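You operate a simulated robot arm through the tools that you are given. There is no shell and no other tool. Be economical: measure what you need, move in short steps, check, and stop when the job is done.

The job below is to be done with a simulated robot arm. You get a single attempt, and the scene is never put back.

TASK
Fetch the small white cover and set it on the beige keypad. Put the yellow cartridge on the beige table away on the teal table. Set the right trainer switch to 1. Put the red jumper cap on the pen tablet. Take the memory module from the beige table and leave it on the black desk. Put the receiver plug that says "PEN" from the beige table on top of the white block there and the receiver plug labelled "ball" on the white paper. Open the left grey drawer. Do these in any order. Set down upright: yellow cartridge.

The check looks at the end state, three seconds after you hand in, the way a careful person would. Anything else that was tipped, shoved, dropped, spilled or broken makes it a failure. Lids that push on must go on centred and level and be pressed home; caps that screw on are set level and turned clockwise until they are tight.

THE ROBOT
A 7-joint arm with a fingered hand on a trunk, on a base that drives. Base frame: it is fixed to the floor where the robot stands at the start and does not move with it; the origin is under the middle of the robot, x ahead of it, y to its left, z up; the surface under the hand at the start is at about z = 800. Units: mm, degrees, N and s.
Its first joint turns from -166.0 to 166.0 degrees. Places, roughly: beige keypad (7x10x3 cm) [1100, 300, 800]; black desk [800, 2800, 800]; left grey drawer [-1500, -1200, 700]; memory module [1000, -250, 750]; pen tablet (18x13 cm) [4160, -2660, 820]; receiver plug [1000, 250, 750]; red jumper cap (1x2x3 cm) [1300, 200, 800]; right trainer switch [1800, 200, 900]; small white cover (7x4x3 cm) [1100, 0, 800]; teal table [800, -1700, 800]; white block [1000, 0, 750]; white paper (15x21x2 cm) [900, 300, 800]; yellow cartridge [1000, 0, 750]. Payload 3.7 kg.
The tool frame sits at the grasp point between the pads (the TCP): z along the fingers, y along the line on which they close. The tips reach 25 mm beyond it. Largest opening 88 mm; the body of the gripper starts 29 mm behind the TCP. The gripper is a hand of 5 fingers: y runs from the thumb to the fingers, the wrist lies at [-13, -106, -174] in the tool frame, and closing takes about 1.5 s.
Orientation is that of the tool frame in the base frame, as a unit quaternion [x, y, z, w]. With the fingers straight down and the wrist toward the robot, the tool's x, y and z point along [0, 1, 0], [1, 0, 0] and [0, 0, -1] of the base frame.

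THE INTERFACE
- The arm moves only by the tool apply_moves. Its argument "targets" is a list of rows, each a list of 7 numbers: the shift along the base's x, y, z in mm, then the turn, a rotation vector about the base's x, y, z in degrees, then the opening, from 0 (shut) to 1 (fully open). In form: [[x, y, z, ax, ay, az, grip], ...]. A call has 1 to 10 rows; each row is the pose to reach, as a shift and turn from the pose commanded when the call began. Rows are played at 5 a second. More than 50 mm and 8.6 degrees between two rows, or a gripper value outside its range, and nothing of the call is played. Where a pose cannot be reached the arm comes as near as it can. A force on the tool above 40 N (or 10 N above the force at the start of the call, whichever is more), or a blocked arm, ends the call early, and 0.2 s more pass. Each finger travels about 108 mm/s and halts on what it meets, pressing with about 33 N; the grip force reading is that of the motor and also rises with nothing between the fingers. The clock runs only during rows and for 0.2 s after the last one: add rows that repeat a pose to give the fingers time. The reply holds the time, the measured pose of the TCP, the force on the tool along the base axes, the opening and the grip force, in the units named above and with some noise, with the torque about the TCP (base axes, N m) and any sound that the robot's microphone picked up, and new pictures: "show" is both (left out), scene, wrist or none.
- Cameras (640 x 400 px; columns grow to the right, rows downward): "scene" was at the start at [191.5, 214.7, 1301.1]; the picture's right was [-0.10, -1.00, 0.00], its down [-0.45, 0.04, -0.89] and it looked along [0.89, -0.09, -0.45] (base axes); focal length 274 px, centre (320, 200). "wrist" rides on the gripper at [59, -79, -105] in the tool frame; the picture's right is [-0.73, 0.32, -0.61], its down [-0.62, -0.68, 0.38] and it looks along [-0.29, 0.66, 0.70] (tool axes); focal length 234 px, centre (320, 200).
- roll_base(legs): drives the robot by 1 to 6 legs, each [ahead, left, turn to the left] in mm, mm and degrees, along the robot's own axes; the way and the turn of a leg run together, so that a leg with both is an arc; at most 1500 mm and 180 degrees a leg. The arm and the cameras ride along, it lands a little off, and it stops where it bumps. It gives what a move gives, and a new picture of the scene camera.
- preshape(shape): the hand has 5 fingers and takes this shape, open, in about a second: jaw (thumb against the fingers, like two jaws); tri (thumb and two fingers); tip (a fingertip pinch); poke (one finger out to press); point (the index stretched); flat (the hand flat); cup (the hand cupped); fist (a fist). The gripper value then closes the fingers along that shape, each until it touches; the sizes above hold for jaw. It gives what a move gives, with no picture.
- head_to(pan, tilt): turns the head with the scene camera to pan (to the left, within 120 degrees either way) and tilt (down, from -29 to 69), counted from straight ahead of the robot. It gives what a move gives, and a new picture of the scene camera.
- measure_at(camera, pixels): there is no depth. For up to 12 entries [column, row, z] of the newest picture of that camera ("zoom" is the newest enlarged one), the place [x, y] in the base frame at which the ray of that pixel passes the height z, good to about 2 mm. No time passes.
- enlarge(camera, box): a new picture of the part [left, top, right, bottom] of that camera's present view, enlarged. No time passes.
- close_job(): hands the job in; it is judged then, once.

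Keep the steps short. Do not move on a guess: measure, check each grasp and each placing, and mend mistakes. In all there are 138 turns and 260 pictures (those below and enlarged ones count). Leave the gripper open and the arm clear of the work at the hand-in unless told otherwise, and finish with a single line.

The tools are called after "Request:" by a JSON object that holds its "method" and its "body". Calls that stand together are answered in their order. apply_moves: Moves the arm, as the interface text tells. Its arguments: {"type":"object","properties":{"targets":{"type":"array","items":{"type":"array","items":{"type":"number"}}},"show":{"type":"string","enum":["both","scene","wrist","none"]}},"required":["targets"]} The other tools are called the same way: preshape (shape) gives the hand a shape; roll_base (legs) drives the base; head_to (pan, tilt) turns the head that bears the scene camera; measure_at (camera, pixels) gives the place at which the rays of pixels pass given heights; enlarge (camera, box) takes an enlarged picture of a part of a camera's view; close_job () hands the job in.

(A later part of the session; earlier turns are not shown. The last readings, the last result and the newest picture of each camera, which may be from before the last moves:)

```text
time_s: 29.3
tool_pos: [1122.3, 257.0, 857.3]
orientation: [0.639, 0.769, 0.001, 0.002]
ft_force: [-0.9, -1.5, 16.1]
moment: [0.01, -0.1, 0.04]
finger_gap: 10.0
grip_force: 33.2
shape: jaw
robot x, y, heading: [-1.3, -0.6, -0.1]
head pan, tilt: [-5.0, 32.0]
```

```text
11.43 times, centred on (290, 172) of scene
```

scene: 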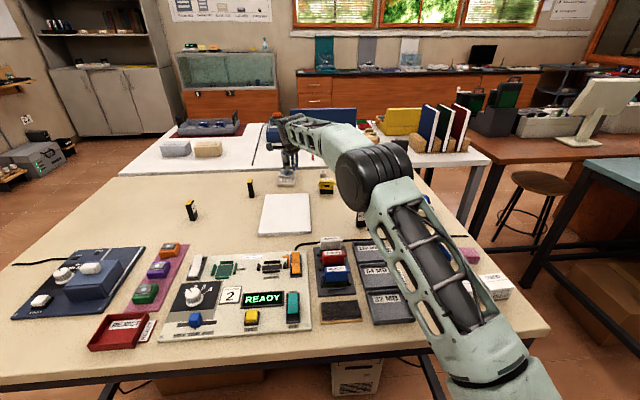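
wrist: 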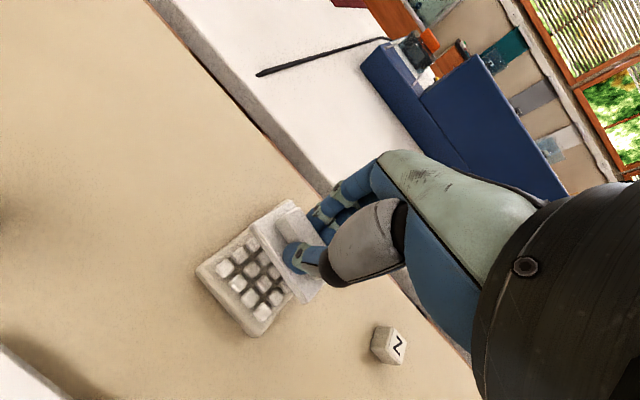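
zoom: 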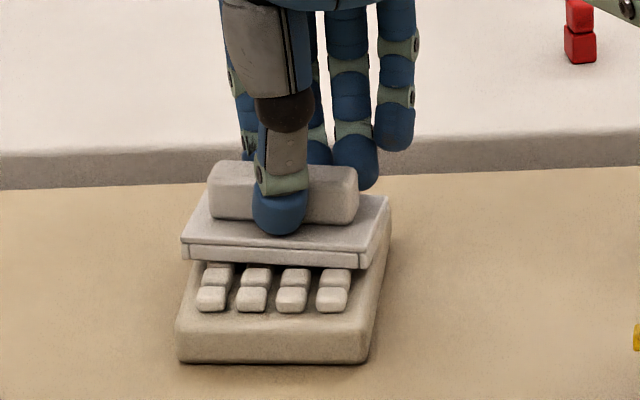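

Contact (16 N). Ease up 2 mm, open, and rise.

Request:
{"method": "apply_moves", "body": {"targets": [[0, 0, 2, 0, 0, 0, 0], [0, 0, 2, 0, 0, 0, 0.25], [0, 0, 2, 0, 0, 0, 0.5], [0, 0, 2, 0, 0, 0, 0.5], [0, 0, 30, 0, 0, 0, 0.5], [0, 0, 70, 0, 0, 0, 0.8], [-20, 0, 100, 0, 0, 0, 1]], "show": "both"}}

Request:
{"method": "enlarge", "body": {"camera": "scene", "box": [262, 155, 318, 190]}}

```text
time_s: 30.9
tool_pos: [1103.3, 256.7, 954.8]
orientation: [0.639, 0.769, -0.001, 0.0]
ft_force: [-0.2, -0.4, -0.3]
moment: [-0.01, 0.03, -0.04]
finger_gap: 87.7
grip_force: 0.1
shape: jaw
robot x, y, heading: [6.6, -2.3, 0.2]
head pan, tilt: [-5.0, 32.0]
```

scene: 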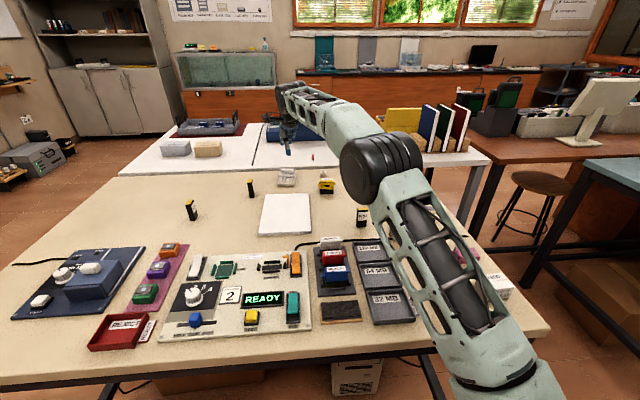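
wrist: 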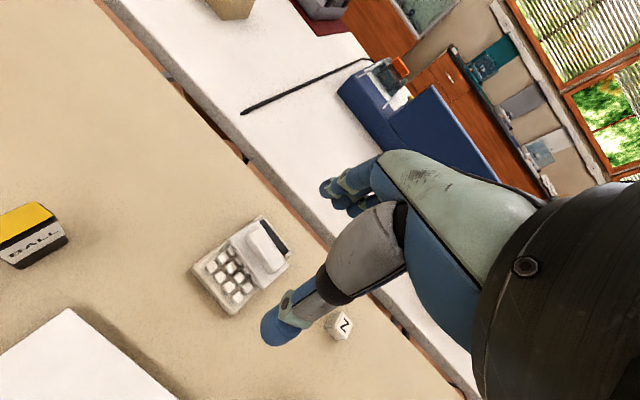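

```text
11.43 times, centred on (290, 172) of scene
```

zoom: 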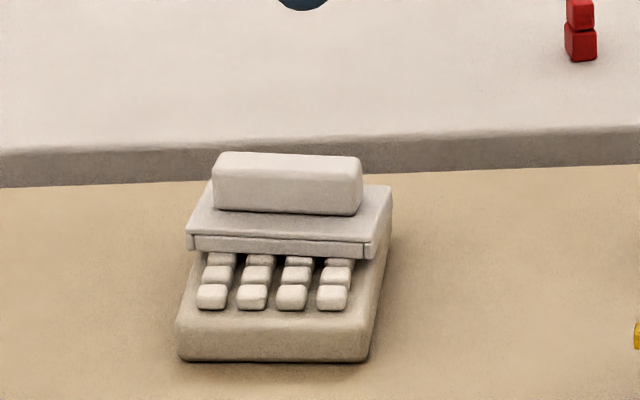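

Request:
{"method": "enlarge", "body": {"camera": "wrist", "box": [170, 190, 330, 330]}}

Request:
{"method": "enlarge", "body": {"camera": "wrist", "box": [0, 180, 120, 290]}}

Request:
{"method": "measure_at", "body": {"camera": "wrist", "pixels": [[229, 244, 830], [262, 288, 830], [290, 262, 830], [264, 217, 830], [193, 272, 815], [234, 315, 815], [262, 215, 815], [18, 270, 800], [70, 240, 800], [0, 258, 800]]}}

```text
2.86 times, centred on (250, 260) of wrist
```

zoom: 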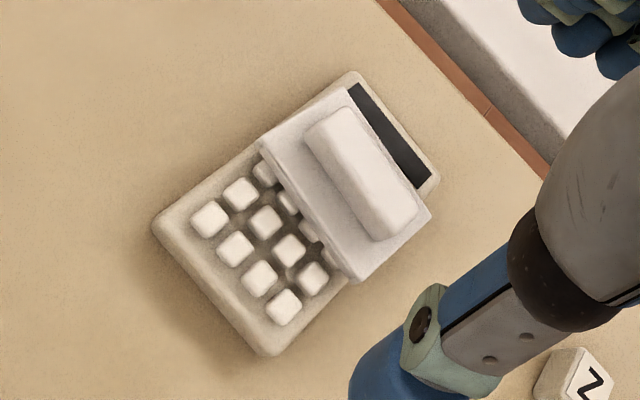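

```text
3.64 times, centred on (60, 235) of wrist
```

zoom: 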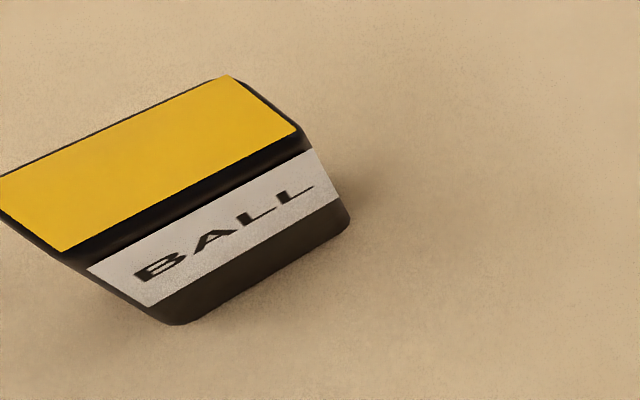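

```text
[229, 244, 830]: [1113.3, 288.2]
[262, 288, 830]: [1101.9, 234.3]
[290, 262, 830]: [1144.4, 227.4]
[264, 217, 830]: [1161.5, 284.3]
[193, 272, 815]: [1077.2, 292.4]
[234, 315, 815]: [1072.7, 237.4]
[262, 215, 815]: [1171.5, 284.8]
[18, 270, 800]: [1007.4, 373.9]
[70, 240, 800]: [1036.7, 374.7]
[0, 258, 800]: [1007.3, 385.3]
```

Cover rests on the keypad. Next BALL plug: find its height by matching top and bottom corners.

Request:
{"method": "measure_at", "body": {"camera": "wrist", "pixels": [[68.5, 239, 800], [21.5, 268.5, 800], [21, 269, 805], [57, 219, 840], [57, 219, 850], [57, 219, 860], [14.5, 250, 840], [14.5, 250, 850], [35, 201, 840], [35, 201, 850]]}}

```text
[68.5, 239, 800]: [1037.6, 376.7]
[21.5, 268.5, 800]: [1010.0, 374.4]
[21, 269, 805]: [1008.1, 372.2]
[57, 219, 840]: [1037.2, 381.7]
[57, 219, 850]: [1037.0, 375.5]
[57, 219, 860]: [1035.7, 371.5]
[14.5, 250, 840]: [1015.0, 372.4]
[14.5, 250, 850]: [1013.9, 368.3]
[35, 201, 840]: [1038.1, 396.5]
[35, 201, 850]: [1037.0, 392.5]
```

BALL plug: 28×16×48 mm centred (1023,383), thin across y. Rotate hand +83.5° and move above it.

Request:
{"method": "apply_moves", "body": {"targets": [[-8, 12.6, 0, 0, 0, 8.35, 1], [-16, 25, 0, 0, 0, 16.7, 1], [-24, 38, 0, 0, 0, 25, 1], [-32, 50, 0, 0, 0, 33.4, 1], [-40, 63, 0, 0, 0, 41.7, 1], [-48, 76, 0, 0, 0, 50, 1], [-56, 88, 0, 0, 0, 58.4, 1], [-64, 101, 0, 0, 0, 66.7, 1], [-72, 114, 0, 0, 0, 75.1, 1], [-80, 126, 0, 0, 0, 83.5, 1]], "show": "both"}}

```text
time_s: 33.1
tool_pos: [998.6, 368.2, 939.9]
orientation: [-0.036, 0.999, 0.0, 0.0]
ft_force: [-0.4, -1.1, 0.1]
moment: [0.03, -0.01, -0.01]
finger_gap: 88.1
grip_force: 0.1
shape: jaw
out of reach, approached as far as the arm can: row 8, 9, 10
robot x, y, heading: [0.3, 1.0, -0.1]
head pan, tilt: [-5.0, 32.0]
```

scene: 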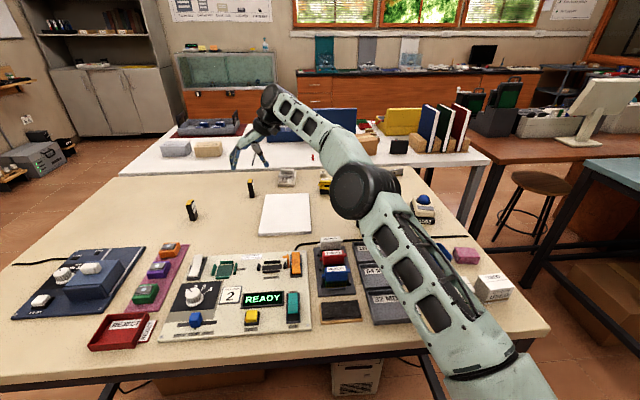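
wrist: 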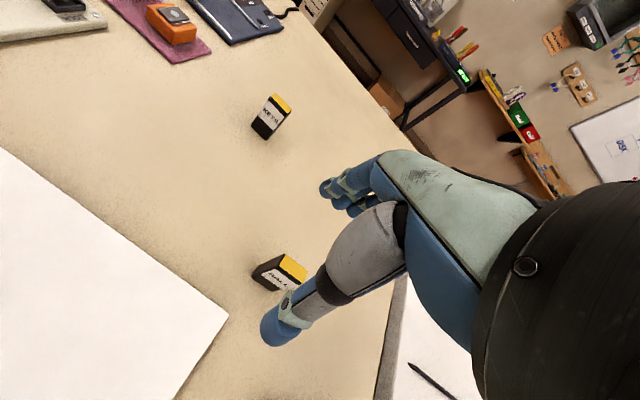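

Slightly out of reach; drive the base 200 mm left.

Request:
{"method": "roll_base", "body": {"legs": [[0, 200, 0]]}}

```text
time_s: 34.7
tool_pos: [999.2, 566.6, 940.4]
orientation: [-0.034, 0.999, 0.0, 0.0]
ft_force: [0.1, 1.2, 0.0]
moment: [-0.04, 0.01, -0.05]
finger_gap: 87.9
grip_force: 0.1
shape: jaw
robot x, y, heading: [0.4, 200.1, -0.2]
head pan, tilt: [-5.0, 32.0]
```

scene: 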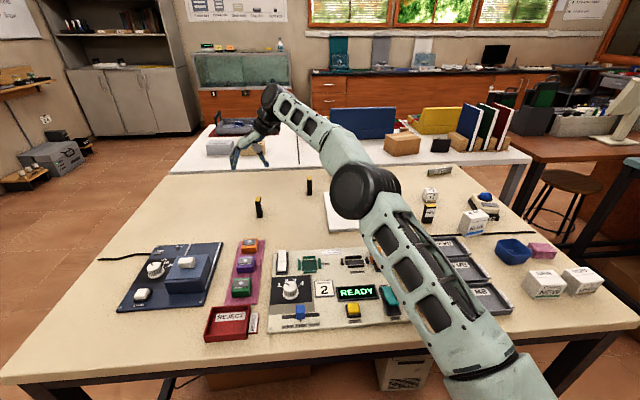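

Request:
{"method": "apply_moves", "body": {"targets": [[6, -45, 0, 0, 0, 0, 1], [12, -90, 0, 0, 0, 0, 1], [18, -137, 0, 0, 0, 0, 1], [24, -184, 0, 0, 0, 0, 0.8], [24, -184, -40, 0, 0, 0, 0.7], [24, -184, -40, 0, 0, 0, 0.7]], "show": "wrist"}}

Request:
{"method": "enlarge", "body": {"camera": "scene", "box": [270, 140, 350, 200]}}

```text
time_s: 36.1
tool_pos: [1023.9, 382.7, 900.3]
orientation: [-0.033, 0.999, 0.001, 0.0]
ft_force: [-0.2, 0.4, -0.6]
moment: [0.0, 0.02, -0.02]
finger_gap: 61.8
grip_force: 0.1
shape: jaw
robot x, y, heading: [0.4, 201.2, -0.0]
head pan, tilt: [-5.0, 32.0]
```

wrist: 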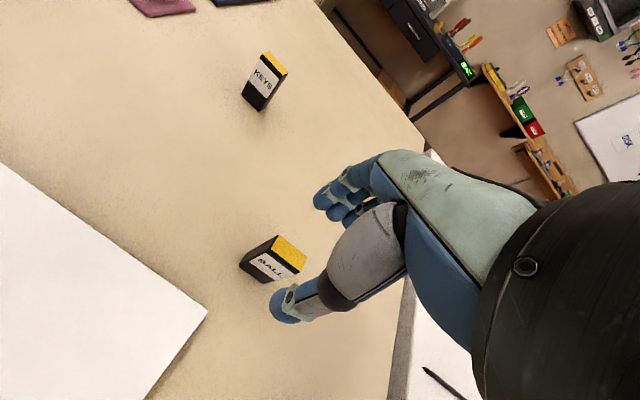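

```text
6.67 times, centred on (310, 170) of scene
```

zoom: 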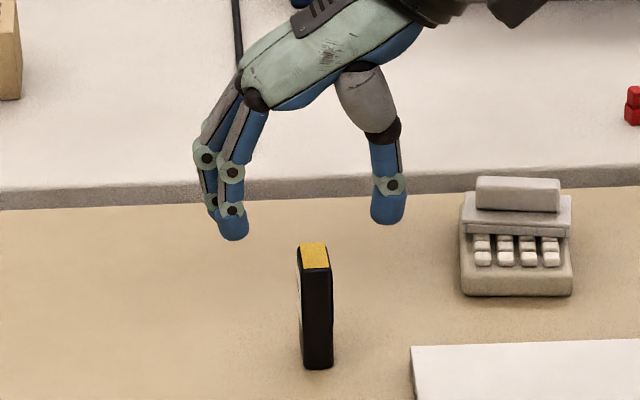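

Fingers straddle the plug. Descend and close.

Request:
{"method": "apply_moves", "body": {"targets": [[0, 0, -35, 0, 0, 0, 0.6], [0, 0, -67, 0, 0, 0, 0.6], [0, 0, -67, 0, 0, 0, 0.4], [0, 0, -67, 0, 0, 0, 0.2], [0, 0, -67, 0, 0, 0, 0], [0, 0, -67, 0, 0, 0, 0], [0, 0, -67, 0, 0, 0, 0], [0, 0, -67, 0, 0, 0, 0]], "show": "wrist"}}

Request:
{"method": "enlarge", "body": {"camera": "scene", "box": [270, 140, 350, 200]}}

```text
time_s: 37.9
tool_pos: [1022.4, 382.7, 832.9]
orientation: [-0.035, 0.999, 0.0, 0.0]
ft_force: [-0.7, 0.0, 0.2]
moment: [0.02, 0.01, -0.01]
finger_gap: 11.1
grip_force: 33.0
shape: jaw
robot x, y, heading: [-1.5, 197.8, 0.1]
head pan, tilt: [-5.0, 32.0]
```

wrist: 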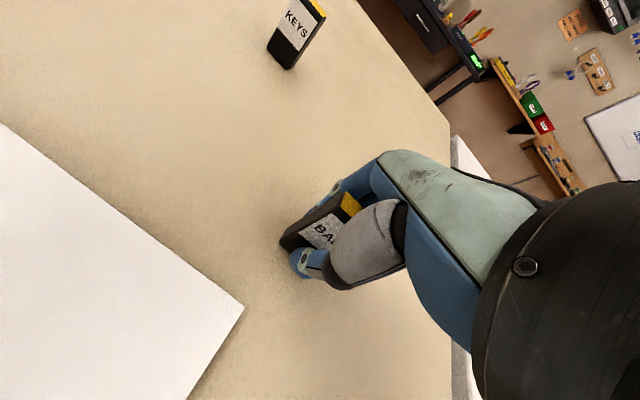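

```text
6.67 times, centred on (310, 170) of scene
```

zoom: 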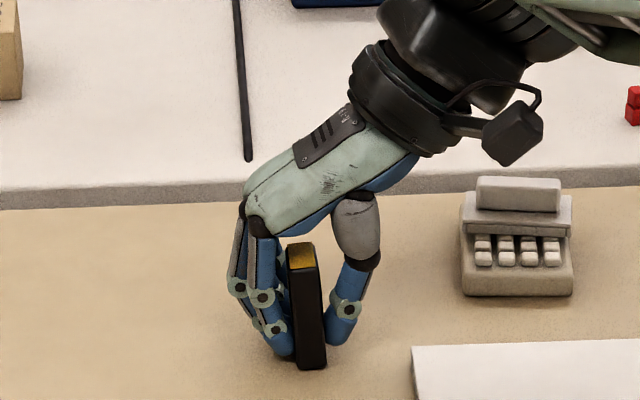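

Gripped (gap 11). Lift and measure the paper.

Request:
{"method": "apply_moves", "body": {"targets": [[0, 0, 20, 0, 0, 0, 0], [0, 0, 50, 0, 0, 0, 0], [0, 0, 80, 0, 0, 0, 0], [0, 0, 80, 0, 0, 0, 0]], "show": "both"}}

Request:
{"method": "enlarge", "body": {"camera": "scene", "box": [270, 130, 410, 250]}}

```text
time_s: 38.9
tool_pos: [1023.4, 384.3, 913.0]
orientation: [-0.034, 0.999, 0.0, 0.001]
ft_force: [-0.5, 0.4, -0.4]
moment: [0.01, 0.0, 0.03]
finger_gap: 10.6
grip_force: 32.9
shape: jaw
robot x, y, heading: [2.8, 199.9, 0.1]
head pan, tilt: [-5.0, 32.0]
```

scene: 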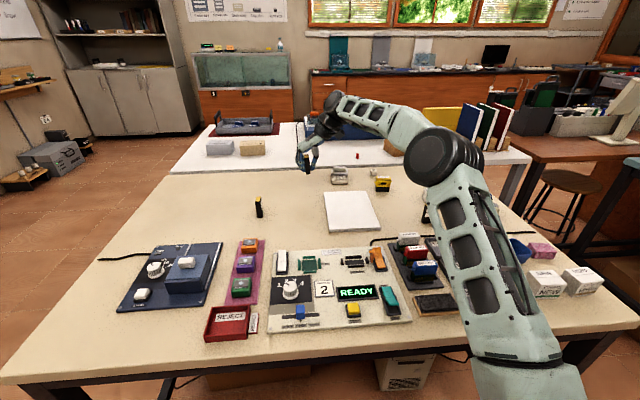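
wrist: 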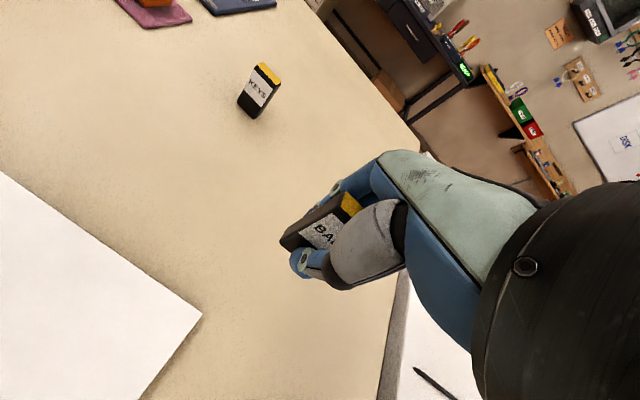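

```text
3.33 times, centred on (340, 190) of scene
```

zoom: 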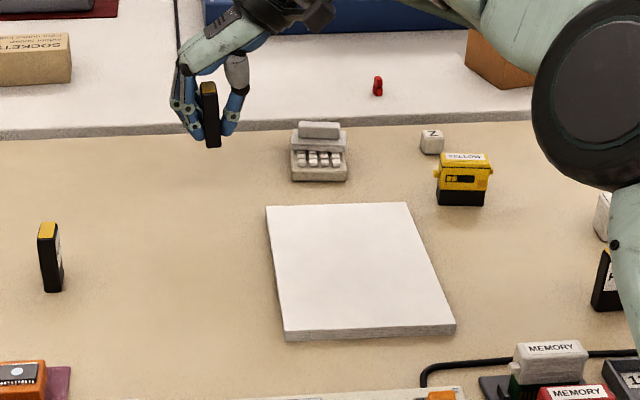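

Request:
{"method": "measure_at", "body": {"camera": "zoom", "pixels": [[285, 341, 800], [455, 334, 800], [285, 331, 805], [285, 331, 810], [266, 207, 808], [405, 203, 808], [455, 326, 808], [357, 266, 808], [213, 147, 880]]}}

```text
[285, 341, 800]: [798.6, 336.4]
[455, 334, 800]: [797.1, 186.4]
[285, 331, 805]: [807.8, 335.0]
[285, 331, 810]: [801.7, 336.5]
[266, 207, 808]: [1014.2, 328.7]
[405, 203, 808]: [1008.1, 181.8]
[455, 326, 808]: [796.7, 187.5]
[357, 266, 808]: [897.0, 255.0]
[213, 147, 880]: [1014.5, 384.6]
```

Paper spans x 798–1011, y 184–333, top ≈812. Carry BALL to (920,262) and lower.

Request:
{"method": "apply_moves", "body": {"targets": [[-26, -31, 0, 0, 0, 0, 0], [-52, -61, 0, 0, 0, 0, 0], [-78, -92, 0, 0, 0, 0, 0], [-103, -122, 0, 0, 0, 0, 0], [-103, -122, -40, 0, 0, 0, 0], [-103, -122, -60, 0, 0, 0, 0], [-103, -122, -65, 0, 0, 0, 0], [-103, -122, -65, 0, 0, 0, 0]], "show": "none"}}

Request:
{"method": "enlarge", "body": {"camera": "scene", "box": [310, 170, 390, 230]}}

```text
time_s: 40.7
tool_pos: [920.3, 262.1, 848.6]
orientation: [-0.034, 0.999, 0.001, 0.0]
ft_force: [0.4, 0.7, -0.3]
moment: [-0.02, 0.01, 0.04]
finger_gap: 10.8
grip_force: 33.0
shape: jaw
robot x, y, heading: [-4.4, 201.0, -0.2]
head pan, tilt: [-5.0, 32.0]
```

```text
6.67 times, centred on (350, 200) of scene
```

zoom: 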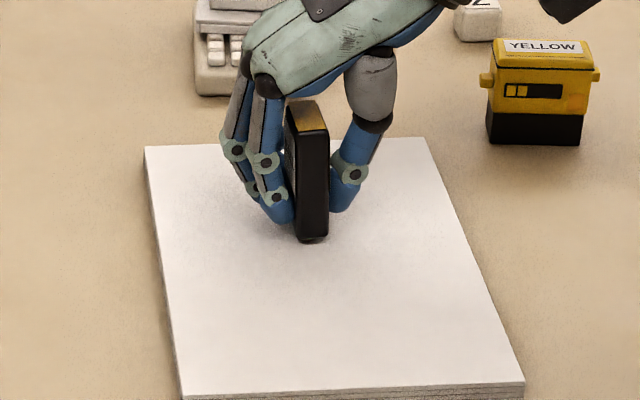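

Plug leans ~6° (top toward +y). Rotate +6° about x at this height and recheck.

Request:
{"method": "apply_moves", "body": {"targets": [[0, 0, 3, 3, 0, 0, 0], [0, 0, 3, 6, 0, 0, 0], [0, 0, 3, 6, 0, 0, 0]], "show": "wrist"}}

Request:
{"method": "enlarge", "body": {"camera": "scene", "box": [320, 170, 380, 215]}}

```text
time_s: 41.5
tool_pos: [921.2, 261.6, 851.0]
orientation: [-0.035, 0.998, 0.052, 0.002]
ft_force: [-0.4, 0.2, 0.2]
moment: [-0.01, 0.02, -0.03]
finger_gap: 11.1
grip_force: 33.6
shape: jaw
robot x, y, heading: [4.4, 200.4, 0.1]
head pan, tilt: [-5.0, 32.0]
```

wrist: 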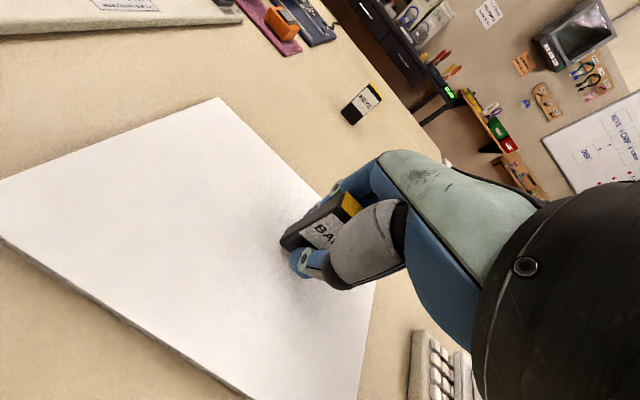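

```text
8.89 times, centred on (350, 192) of scene
```

zoom: 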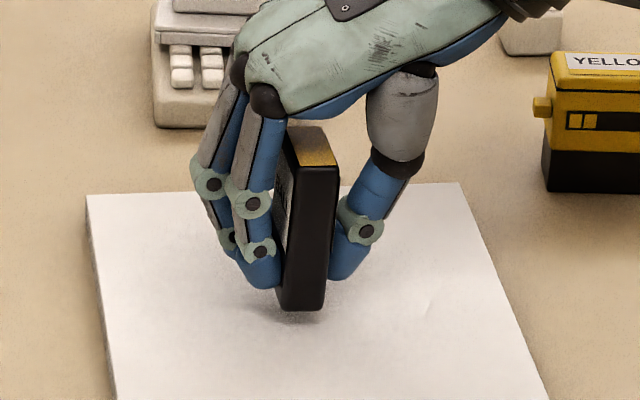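

Slightly over; turn back 2° and lower until contact.

Request:
{"method": "apply_moves", "body": {"targets": [[0, 0, 0, -2, 0, 0, 0], [0, 0, -4, -2, 0, 0, 0], [0, 0, -6, -2, 0, 0, 0], [0, 0, -7, -2, 0, 0, 0], [0, 0, -7, -2, 0, 0, 0]], "show": "none"}}

Request:
{"method": "enlarge", "body": {"camera": "scene", "box": [320, 170, 380, 215]}}

```text
time_s: 42.7
tool_pos: [920.9, 262.1, 844.1]
orientation: [-0.035, 0.999, 0.035, 0.002]
ft_force: [-0.2, 0.8, 0.8]
moment: [0.0, 0.01, -0.01]
finger_gap: 11.1
grip_force: 33.5
shape: jaw
robot x, y, heading: [1.8, 197.2, -0.1]
head pan, tilt: [-5.0, 32.0]
```

```text
8.89 times, centred on (350, 192) of scene
```

zoom: 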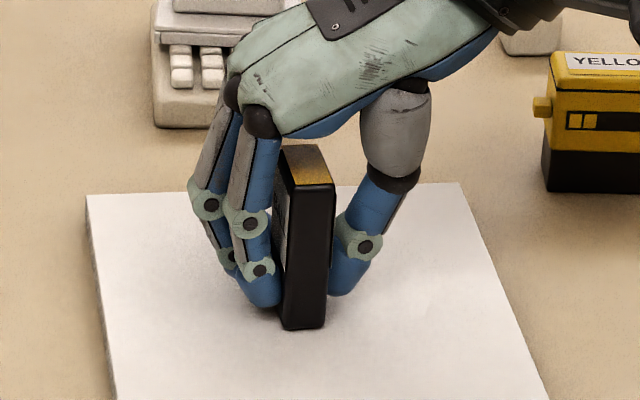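

Nearly touching. Lower a few more mm watching force.

Request:
{"method": "apply_moves", "body": {"targets": [[0, 0, -1.5, 0, 0, 0, 0], [0, 0, -3, 0, 0, 0, 0], [0, 0, -3, 0, 0, 0, 0]], "show": "none"}}

```text
time_s: 43.5
tool_pos: [919.9, 262.6, 842.6]
orientation: [-0.035, 0.999, 0.035, 0.002]
ft_force: [0.6, 0.1, 15.3]
moment: [0.05, -0.02, -0.01]
finger_gap: 11.5
grip_force: 33.5
shape: jaw
robot x, y, heading: [2.1, 200.6, 0.1]
head pan, tilt: [-5.0, 32.0]
```

Contact. Ease up and open.

Request:
{"method": "apply_moves", "body": {"targets": [[0, 0, 1, 0, 0, 0, 0], [0, 0, 1, 0, 0, 0, 0.15], [0, 0, 1, 0, 0, 0, 0.35], [0, 0, 1, 0, 0, 0, 0.6], [0, 0, 1, 0, 0, 0, 0.6], [0, 0, 40, 0, 0, 0, 0.6], [0, 0, 80, 0, 0, 0, 1], [0, 0, 80, 0, 0, 0, 1]], "show": "both"}}

Request:
{"method": "enlarge", "body": {"camera": "scene", "box": [300, 160, 420, 250]}}

```text
time_s: 45.3
tool_pos: [921.9, 261.7, 921.7]
orientation: [-0.034, 0.999, 0.036, 0.002]
ft_force: [-0.2, -0.3, -0.4]
moment: [0.01, 0.02, 0.02]
finger_gap: 87.9
grip_force: 0.1
shape: jaw
robot x, y, heading: [1.1, 198.1, 0.2]
head pan, tilt: [-5.0, 32.0]
```

scene: 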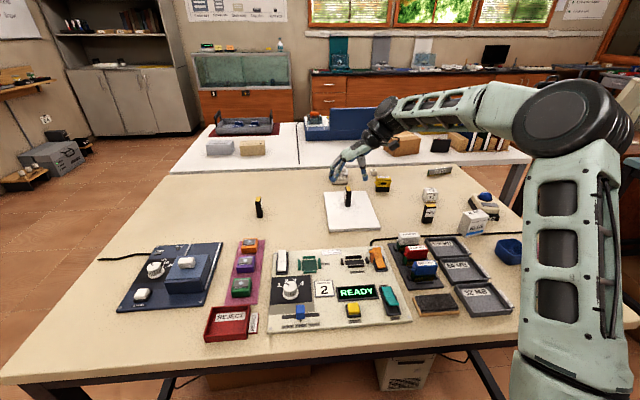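
wrist: 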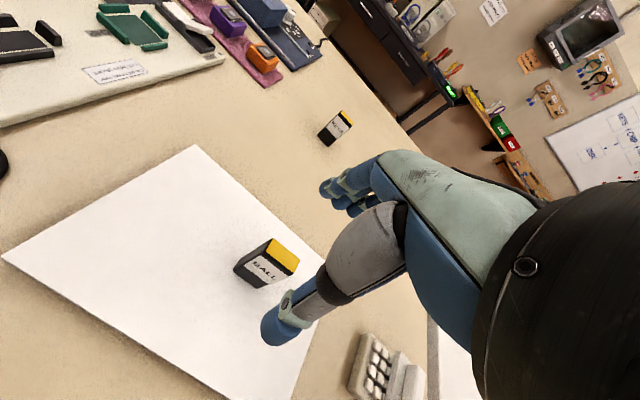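

```text
4.44 times, centred on (360, 205) of scene
```

zoom: 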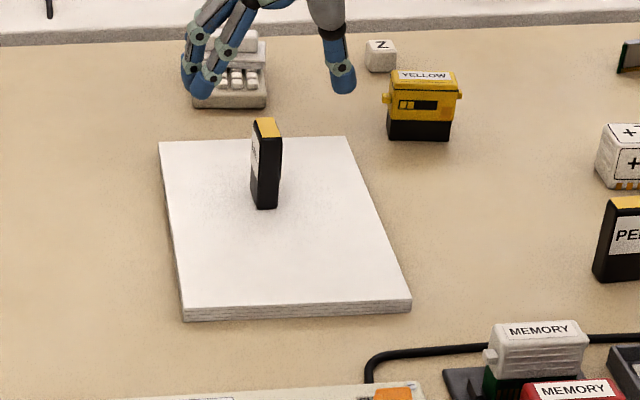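

BALL stands upright on the paper. Now PEN and the +7 block: measure them.

Request:
{"method": "enlarge", "body": {"camera": "scene", "box": [405, 175, 465, 235]}}

Request:
{"method": "apply_moves", "body": {"targets": [[0, 0, 20, -4, 0, 0, 1], [0, 0, 20, -4, 0, 0, 1]], "show": "none"}}

```text
6.67 times, centred on (435, 205) of scene
```

zoom: 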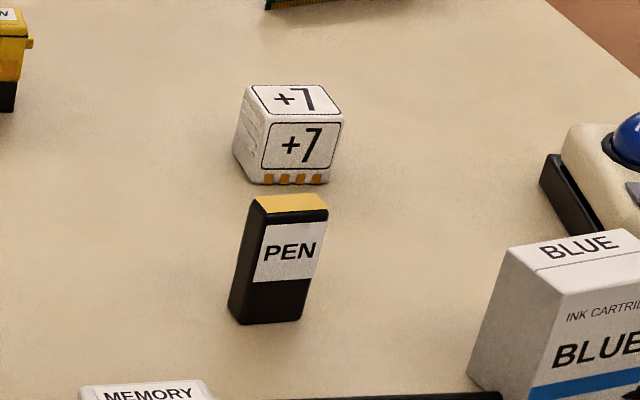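

```text
time_s: 45.9
tool_pos: [921.1, 262.1, 942.2]
orientation: [-0.034, 0.999, 0.0, 0.0]
ft_force: [-0.4, 0.3, 0.8]
moment: [0.0, 0.01, 0.06]
finger_gap: 87.7
grip_force: 0.1
shape: jaw
robot x, y, heading: [-2.1, 200.3, 0.0]
head pan, tilt: [-5.0, 32.0]
```

Request:
{"method": "measure_at", "body": {"camera": "zoom", "pixels": [[237, 322, 800], [304, 322, 800], [229, 308, 800], [258, 210, 848], [328, 209, 848], [247, 198, 848], [320, 194, 848], [262, 184, 800], [325, 183, 800], [236, 158, 800], [264, 121, 832], [340, 122, 832]]}}

```text
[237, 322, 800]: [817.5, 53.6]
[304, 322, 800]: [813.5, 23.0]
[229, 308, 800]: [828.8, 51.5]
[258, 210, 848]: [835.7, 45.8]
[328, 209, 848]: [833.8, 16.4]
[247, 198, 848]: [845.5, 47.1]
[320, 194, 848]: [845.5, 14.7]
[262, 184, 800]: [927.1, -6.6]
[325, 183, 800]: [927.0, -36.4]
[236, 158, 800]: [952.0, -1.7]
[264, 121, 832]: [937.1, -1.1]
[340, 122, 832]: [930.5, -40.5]
```

PEN ≈ (823,37.5), ~62 tall, thin across x, yaw ≈-7°. Rotate hand -101° while moving over it (two calls).

Request:
{"method": "apply_moves", "body": {"targets": [[-10, -22, 5, 0, 0, -8.4, 1], [-20, -44, 10, 0, 0, -16.8, 1], [-30, -66, 10, 0, 0, -25.2, 1], [-40, -88, 10, 0, 0, -33.6, 1], [-50, -110, 10, 0, 0, -42, 1], [-60, -132, 10, 0, 0, -50.4, 1], [-70, -154, 10, 0, 0, -58.8, 1], [-80, -176, 10, 0, 0, -67.2, 1], [-90, -200, 10, 0, 0, -75.6, 1], [-98, -224, 10, 0, 0, -84, 1]], "show": "none"}}

Request:
{"method": "apply_moves", "body": {"targets": [[0, 0, 0, 0, 0, -8, 1], [0, 0, 0, 0, 0, -16.5, 1], [0, 0, 0, 0, 0, -16.5, 1]], "show": "both"}}

Request:
{"method": "enlarge", "body": {"camera": "wrist", "box": [200, 150, 400, 350]}}

```text
time_s: 48.1
tool_pos: [822.9, 37.9, 951.9]
orientation: [0.644, 0.765, 0.0, 0.0]
ft_force: [0.5, -1.1, -1.4]
moment: [-0.01, -0.03, -0.02]
finger_gap: 87.8
grip_force: 0.1
shape: jaw
robot x, y, heading: [1.5, 201.6, 0.0]
head pan, tilt: [-5.0, 32.0]
```

```text
time_s: 48.9
tool_pos: [823.0, 36.9, 952.4]
orientation: [0.746, 0.665, 0.001, 0.0]
ft_force: [0.5, 0.9, -0.2]
moment: [-0.02, 0.04, -0.02]
finger_gap: 87.6
grip_force: 0.1
shape: jaw
robot x, y, heading: [-2.8, 200.6, -0.1]
head pan, tilt: [-5.0, 32.0]
```

scene: 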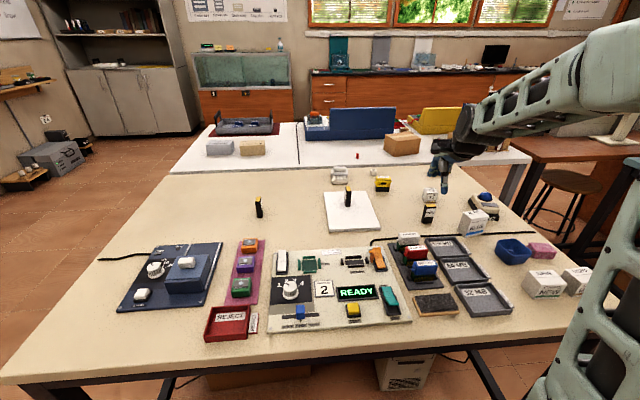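
wrist: 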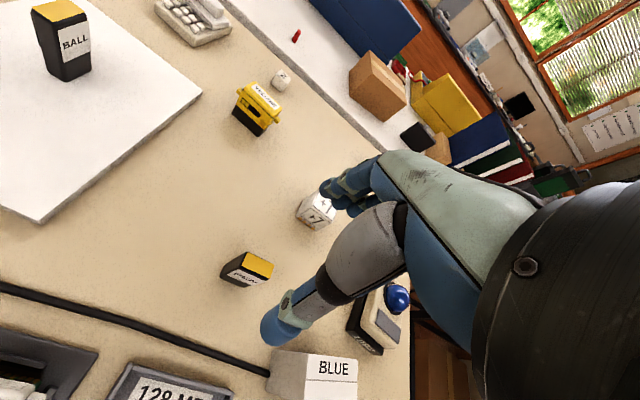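

```text
2.00 times, centred on (300, 250) of wrist
```

zoom: 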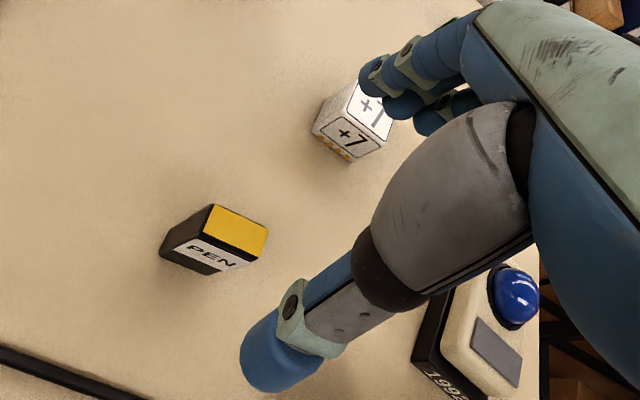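

Request:
{"method": "measure_at", "body": {"camera": "wrist", "pixels": [[220, 276, 800], [246, 287, 800], [221, 271, 800], [242.5, 268.5, 848], [264, 281, 848], [242.5, 268.5, 860], [264, 281, 860], [246.5, 252.5, 855], [274, 265, 855]]}}

```text
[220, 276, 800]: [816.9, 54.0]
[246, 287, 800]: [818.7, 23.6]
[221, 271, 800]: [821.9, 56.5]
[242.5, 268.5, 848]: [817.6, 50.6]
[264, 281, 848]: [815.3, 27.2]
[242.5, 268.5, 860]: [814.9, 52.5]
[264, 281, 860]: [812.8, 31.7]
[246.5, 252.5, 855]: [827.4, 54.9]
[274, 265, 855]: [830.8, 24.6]
```

PEN front face x≈817, y 24–54; centre (824,39). Descend with half-open hand and close.

Request:
{"method": "apply_moves", "body": {"targets": [[1, 2, -40, 0, 0, 0, 0.6], [1, 2, -80, 0, 0, 0, 0.6], [1, 2, -105, 0, 0, 0, 0.6], [1, 2, -118, 0, 0, 0, 0.6], [1, 2, -118, 0, 0, 0, 0.6]], "show": "wrist"}}

Request:
{"method": "enlarge", "body": {"camera": "scene", "box": [395, 165, 475, 235]}}

```text
time_s: 50.1
tool_pos: [825.0, 39.4, 833.8]
orientation: [0.747, 0.665, 0.0, 0.0]
ft_force: [-0.8, 0.1, -0.3]
moment: [0.04, 0.0, -0.02]
finger_gap: 53.1
grip_force: 0.0
shape: jaw
robot x, y, heading: [1.0, 205.9, -0.2]
head pan, tilt: [-5.0, 32.0]
```

wrist: 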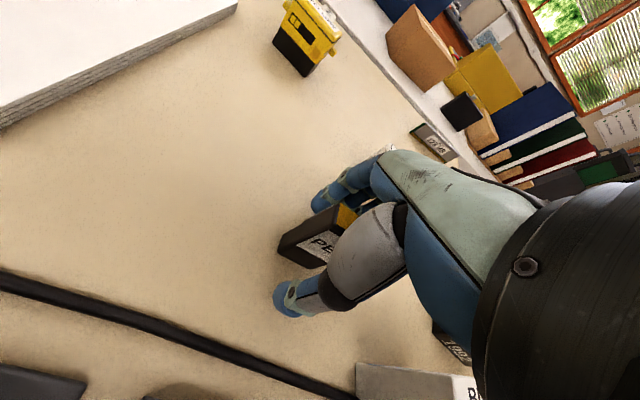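

```text
5.71 times, centred on (435, 200) of scene
```

zoom: 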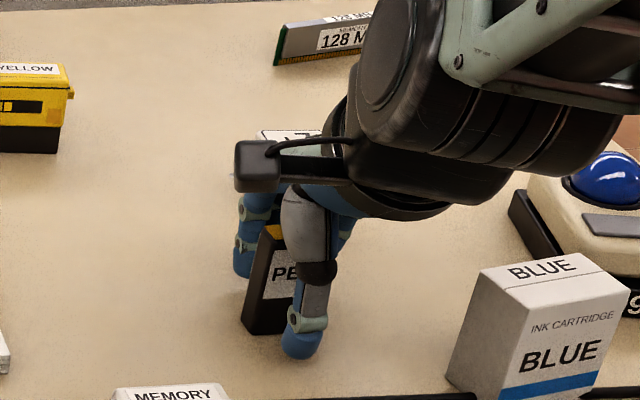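

Request:
{"method": "apply_moves", "body": {"targets": [[0, 0, 0, 0, 0, 0, 0.4], [0, 0, 0, 0, 0, 0, 0.2], [0, 0, 0, 0, 0, 0, 0], [0, 0, 0, 0, 0, 0, 0], [0, 0, 0, 0, 0, 0, 0], [0, 0, 15, 0, 0, 0, 0], [0, 0, 45, 0, 0, 0, 0], [0, 0, 75, 0, 0, 0, 0], [0, 0, 75, 0, 0, 0, 0]], "show": "wrist"}}

Request:
{"method": "enlarge", "body": {"camera": "scene", "box": [395, 145, 475, 215]}}

```text
time_s: 52.1
tool_pos: [824.0, 39.9, 908.2]
orientation: [0.746, 0.666, -0.001, -0.001]
ft_force: [-0.2, 0.3, -0.7]
moment: [-0.02, -0.02, -0.01]
finger_gap: 10.9
grip_force: 32.9
shape: jaw
robot x, y, heading: [-2.4, 201.5, 0.1]
head pan, tilt: [-5.0, 32.0]
```

wrist: 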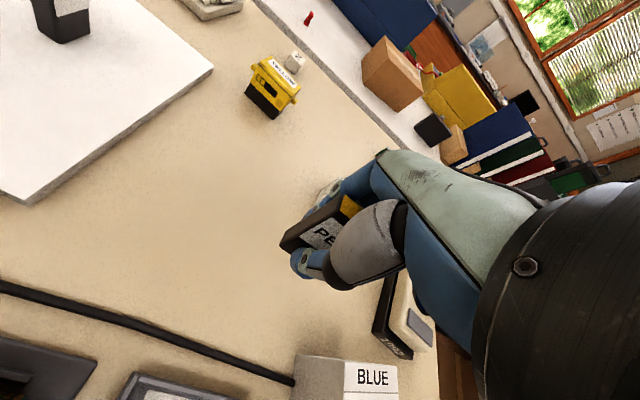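

```text
5.71 times, centred on (435, 180) of scene
```

zoom: 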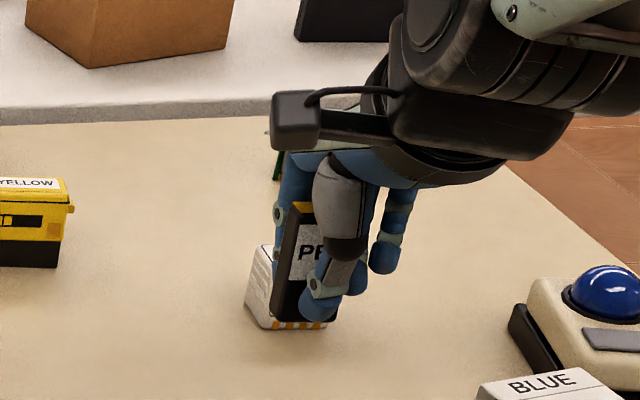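

PEN held. Shift it right and up to see the +7 block clearly.

Request:
{"method": "apply_moves", "body": {"targets": [[10, -30, 30, 0, 0, 0, 0], [20, -70, 50, 0, 0, 0, 0], [30, -110, 50, 0, 0, 0, 0], [30, -110, 50, 0, 0, 0, 0]], "show": "wrist"}}

Request:
{"method": "enlarge", "body": {"camera": "scene", "box": [400, 170, 460, 215]}}

Request:
{"method": "enlarge", "body": {"camera": "wrist", "box": [200, 120, 400, 300]}}

```text
time_s: 53.1
tool_pos: [853.0, -71.1, 958.8]
orientation: [0.747, 0.665, 0.0, 0.0]
ft_force: [-0.7, 0.3, 0.6]
moment: [0.04, 0.02, 0.02]
finger_gap: 11.1
grip_force: 32.9
shape: jaw
robot x, y, heading: [0.3, 202.6, -0.2]
head pan, tilt: [-5.0, 32.0]
```

wrist: 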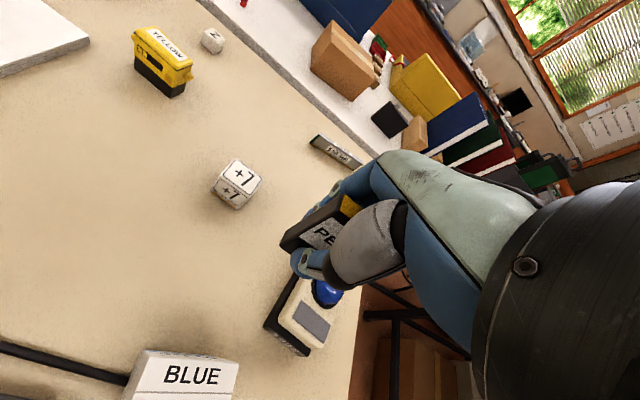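

```text
8.89 times, centred on (430, 192) of scene
```

zoom: 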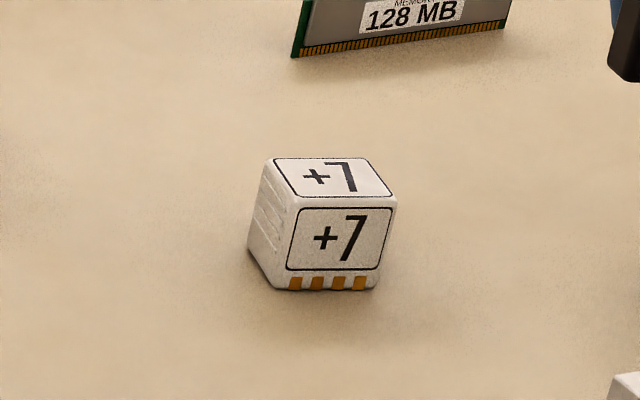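

```text
2.22 times, centred on (300, 210) of wrist
```

zoom: 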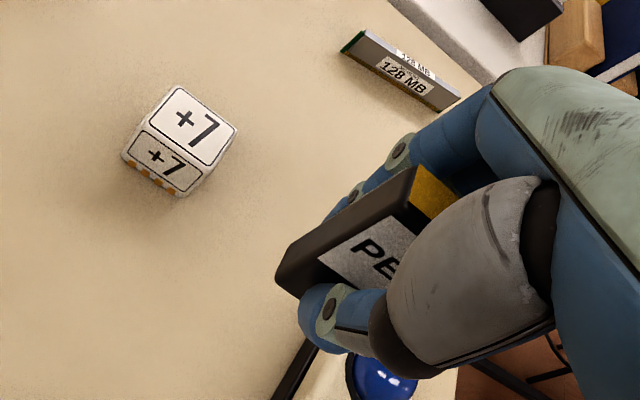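

Request:
{"method": "measure_at", "body": {"camera": "zoom", "pixels": [[125, 158, 800], [180, 197, 800], [142, 126, 835], [206, 168, 835], [238, 127, 835], [177, 86, 835], [142, 126, 830], [206, 168, 830], [238, 127, 830], [177, 86, 830]]}}

```text
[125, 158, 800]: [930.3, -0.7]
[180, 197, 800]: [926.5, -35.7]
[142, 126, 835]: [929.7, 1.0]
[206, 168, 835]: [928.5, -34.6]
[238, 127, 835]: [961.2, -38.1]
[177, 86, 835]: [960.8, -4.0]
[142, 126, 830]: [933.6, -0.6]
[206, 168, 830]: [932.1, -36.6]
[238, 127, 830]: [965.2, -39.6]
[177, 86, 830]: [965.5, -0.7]
```

+7 top centre ≈(945,-19), top z≈835. Move PEN above it, applying the same -4° lean correction as BALL needed.

Request:
{"method": "apply_moves", "body": {"targets": [[31, 17, 0, 0, -2, 0, 0], [62, 35, 0, 0, -4, 0, 0], [92, 52, 0, 0, -4, 0, 0], [92, 52, -40, 0, -4, 0, 0], [92, 52, -70, 0, -4, 0, 0], [92, 52, -80, 0, -4, 0, 0], [92, 52, -80, 0, -4, 0, 0]], "show": "both"}}

Request:
{"method": "enlarge", "body": {"camera": "scene", "box": [400, 150, 460, 210]}}

Request:
{"method": "enlarge", "body": {"camera": "wrist", "box": [240, 160, 400, 320]}}

```text
time_s: 54.7
tool_pos: [945.1, -16.9, 878.7]
orientation: [0.746, 0.665, 0.027, 0.024]
ft_force: [-0.5, -0.3, -1.0]
moment: [-0.03, 0.01, 0.0]
finger_gap: 11.3
grip_force: 32.3
shape: jaw
robot x, y, heading: [1.4, 201.2, 0.1]
head pan, tilt: [-5.0, 32.0]
```

scene: 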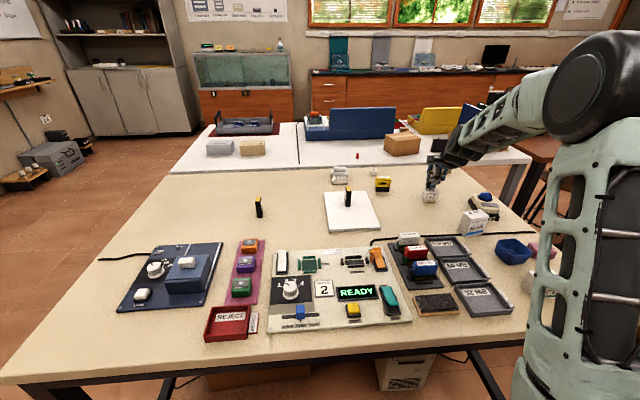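
wrist: 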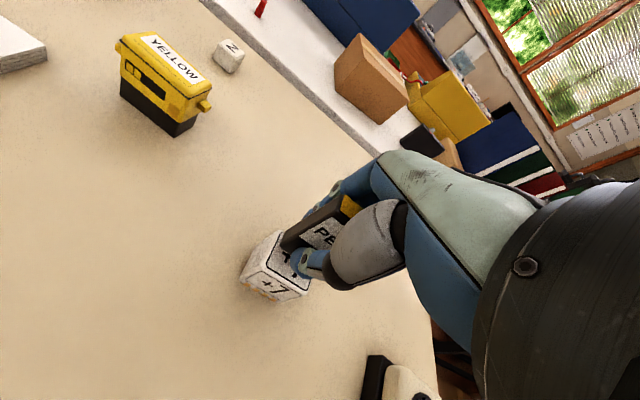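

```text
6.67 times, centred on (430, 180) of scene
```

zoom: 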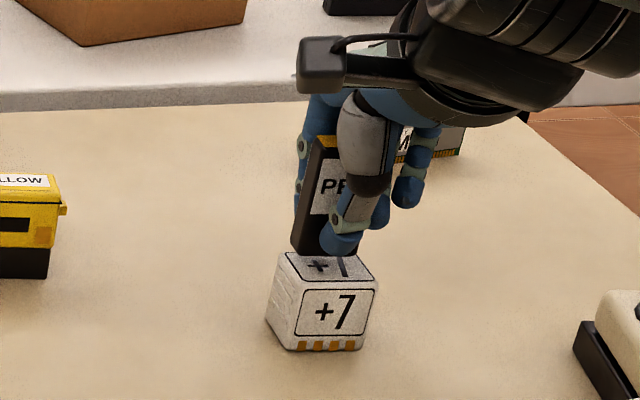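

```text
2.50 times, centred on (320, 240) of wrist
```

zoom: 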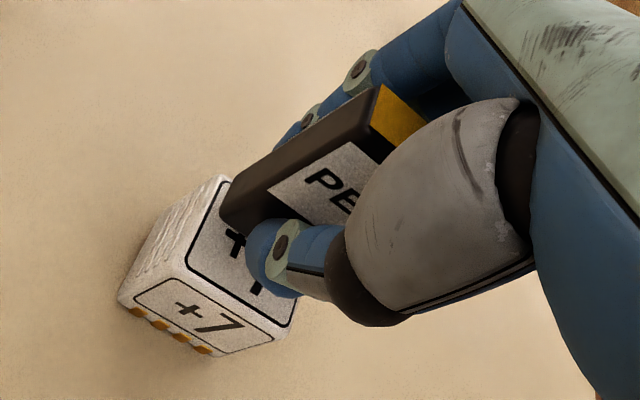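

Request:
{"method": "measure_at", "body": {"camera": "zoom", "pixels": [[222, 215, 845], [228, 180, 845], [245, 235, 845]]}}

Request:
{"method": "measure_at", "body": {"camera": "scene", "pixels": [[426, 187.3, 845], [429.5, 188.2, 845]]}}

```text
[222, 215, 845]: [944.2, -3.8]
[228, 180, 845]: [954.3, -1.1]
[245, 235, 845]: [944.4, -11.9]
```

```text
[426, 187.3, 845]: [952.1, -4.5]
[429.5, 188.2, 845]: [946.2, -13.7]
```

Plug base spans about x 944–958, y -3..-33; shift -5 in x and lower to contact.

Request:
{"method": "apply_moves", "body": {"targets": [[-5, -1, 0, 0, 0, 0, 0], [-5, -1, -5, 0, 0, 0, 0], [-5, -1, -8, 0, 0, 0, 0], [-5, -1, -9, 0, 0, 0, 0], [-5, -1, -9, 0, 0, 0, 0]], "show": "none"}}

Request:
{"method": "enlarge", "body": {"camera": "scene", "box": [410, 160, 450, 205]}}

Request:
{"method": "enlarge", "body": {"camera": "wrist", "box": [240, 160, 400, 320]}}

```text
time_s: 55.9
tool_pos: [939.8, -19.1, 870.3]
orientation: [0.746, 0.665, 0.026, 0.025]
ft_force: [-1.6, 0.5, 19.1]
moment: [0.02, -0.03, 0.01]
finger_gap: 12.0
grip_force: 32.4
shape: jaw
robot x, y, heading: [-0.8, 199.8, -0.1]
head pan, tilt: [-5.0, 32.0]
```

```text
8.89 times, centred on (430, 182) of scene
```

zoom: 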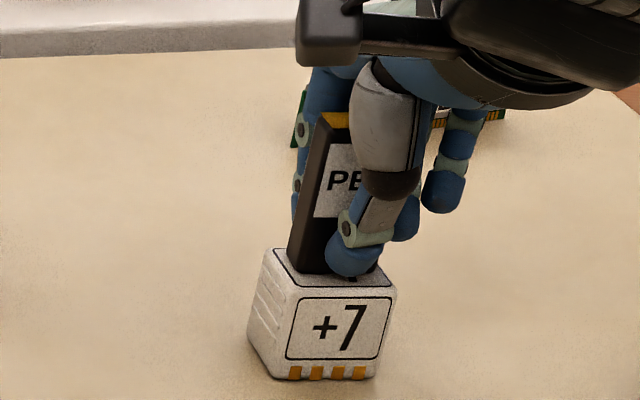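

```text
2.50 times, centred on (320, 240) of wrist
```

zoom: 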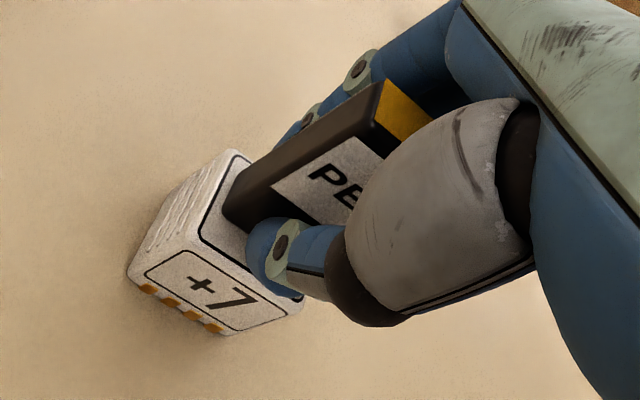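

Contact 19 N. Ease 1 mm and open slowly.

Request:
{"method": "apply_moves", "body": {"targets": [[0, 0, 1, 0, 0, 0, 0], [0, 0, 1, 0, 0, 0, 0.15], [0, 0, 1, 0, 0, 0, 0.3], [0, 0, 1, 0, 0, 0, 0.6], [0, 0, 1, 0, 0, 0, 0.6]], "show": "wrist"}}

Request:
{"method": "enlarge", "body": {"camera": "scene", "box": [410, 160, 450, 205]}}

```text
time_s: 57.1
tool_pos: [940.0, -19.1, 869.5]
orientation: [0.746, 0.665, 0.026, 0.023]
ft_force: [1.1, -0.3, -0.4]
moment: [0.02, 0.0, 0.0]
finger_gap: 52.4
grip_force: 0.0
shape: jaw
robot x, y, heading: [1.9, 203.4, 0.0]
head pan, tilt: [-5.0, 32.0]
```

wrist: 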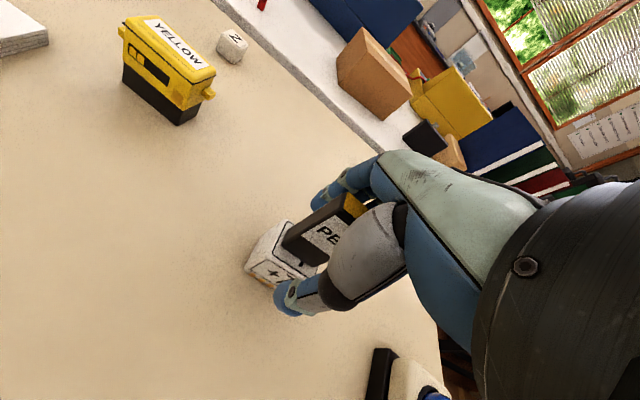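

```text
8.89 times, centred on (430, 182) of scene
```

zoom: 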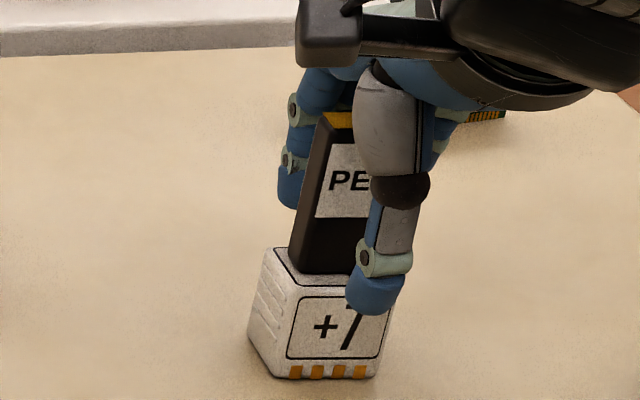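

Stands. Rise straight up, widen, and untilt.

Request:
{"method": "apply_moves", "body": {"targets": [[0, 0, 30, 0, 0, 0, 0.7], [0, 0, 70, 0, 0, 0, 0.8], [0, 0, 110, 0, 4, 0, 1], [0, 0, 110, 0, 4, 0, 1]], "show": "both"}}

Request:
{"method": "enlarge", "body": {"camera": "scene", "box": [350, 160, 460, 220]}}

```text
time_s: 58.1
tool_pos: [941.2, -19.5, 980.6]
orientation: [0.747, 0.665, 0.0, 0.001]
ft_force: [0.1, 0.6, 0.5]
moment: [-0.02, 0.04, 0.01]
finger_gap: 87.9
grip_force: 0.1
shape: jaw
robot x, y, heading: [1.4, 200.3, -0.0]
head pan, tilt: [-5.0, 32.0]
```

scene: 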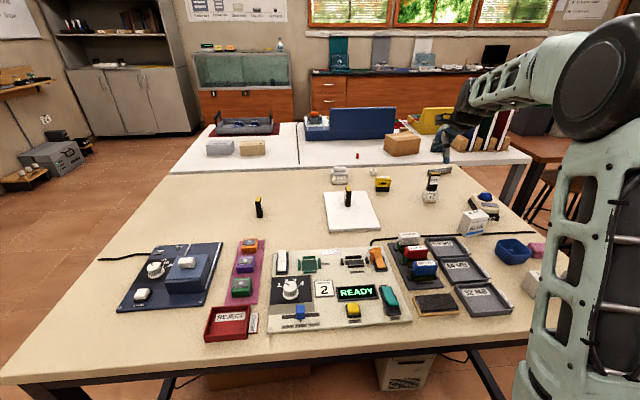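
wrist: 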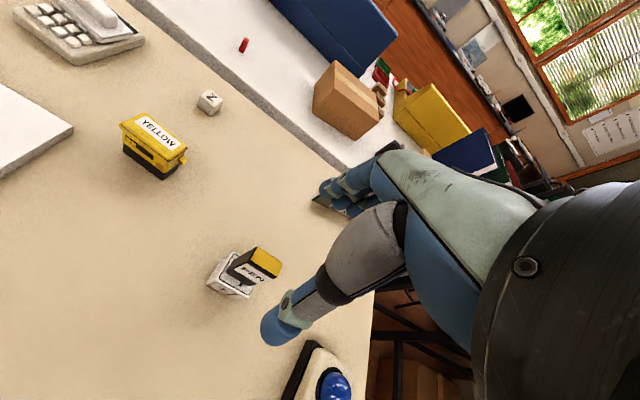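

```text
5.82 times, centred on (405, 190) of scene
```

zoom: 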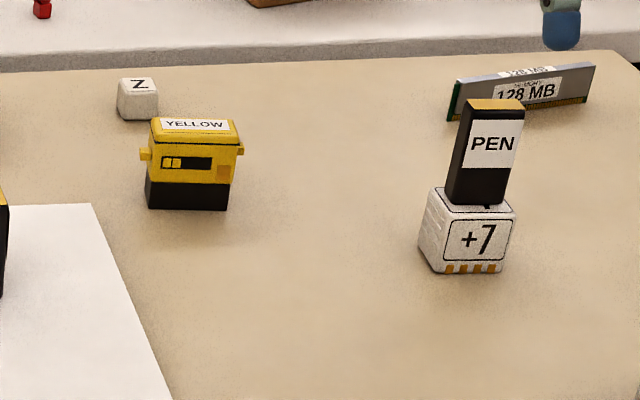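

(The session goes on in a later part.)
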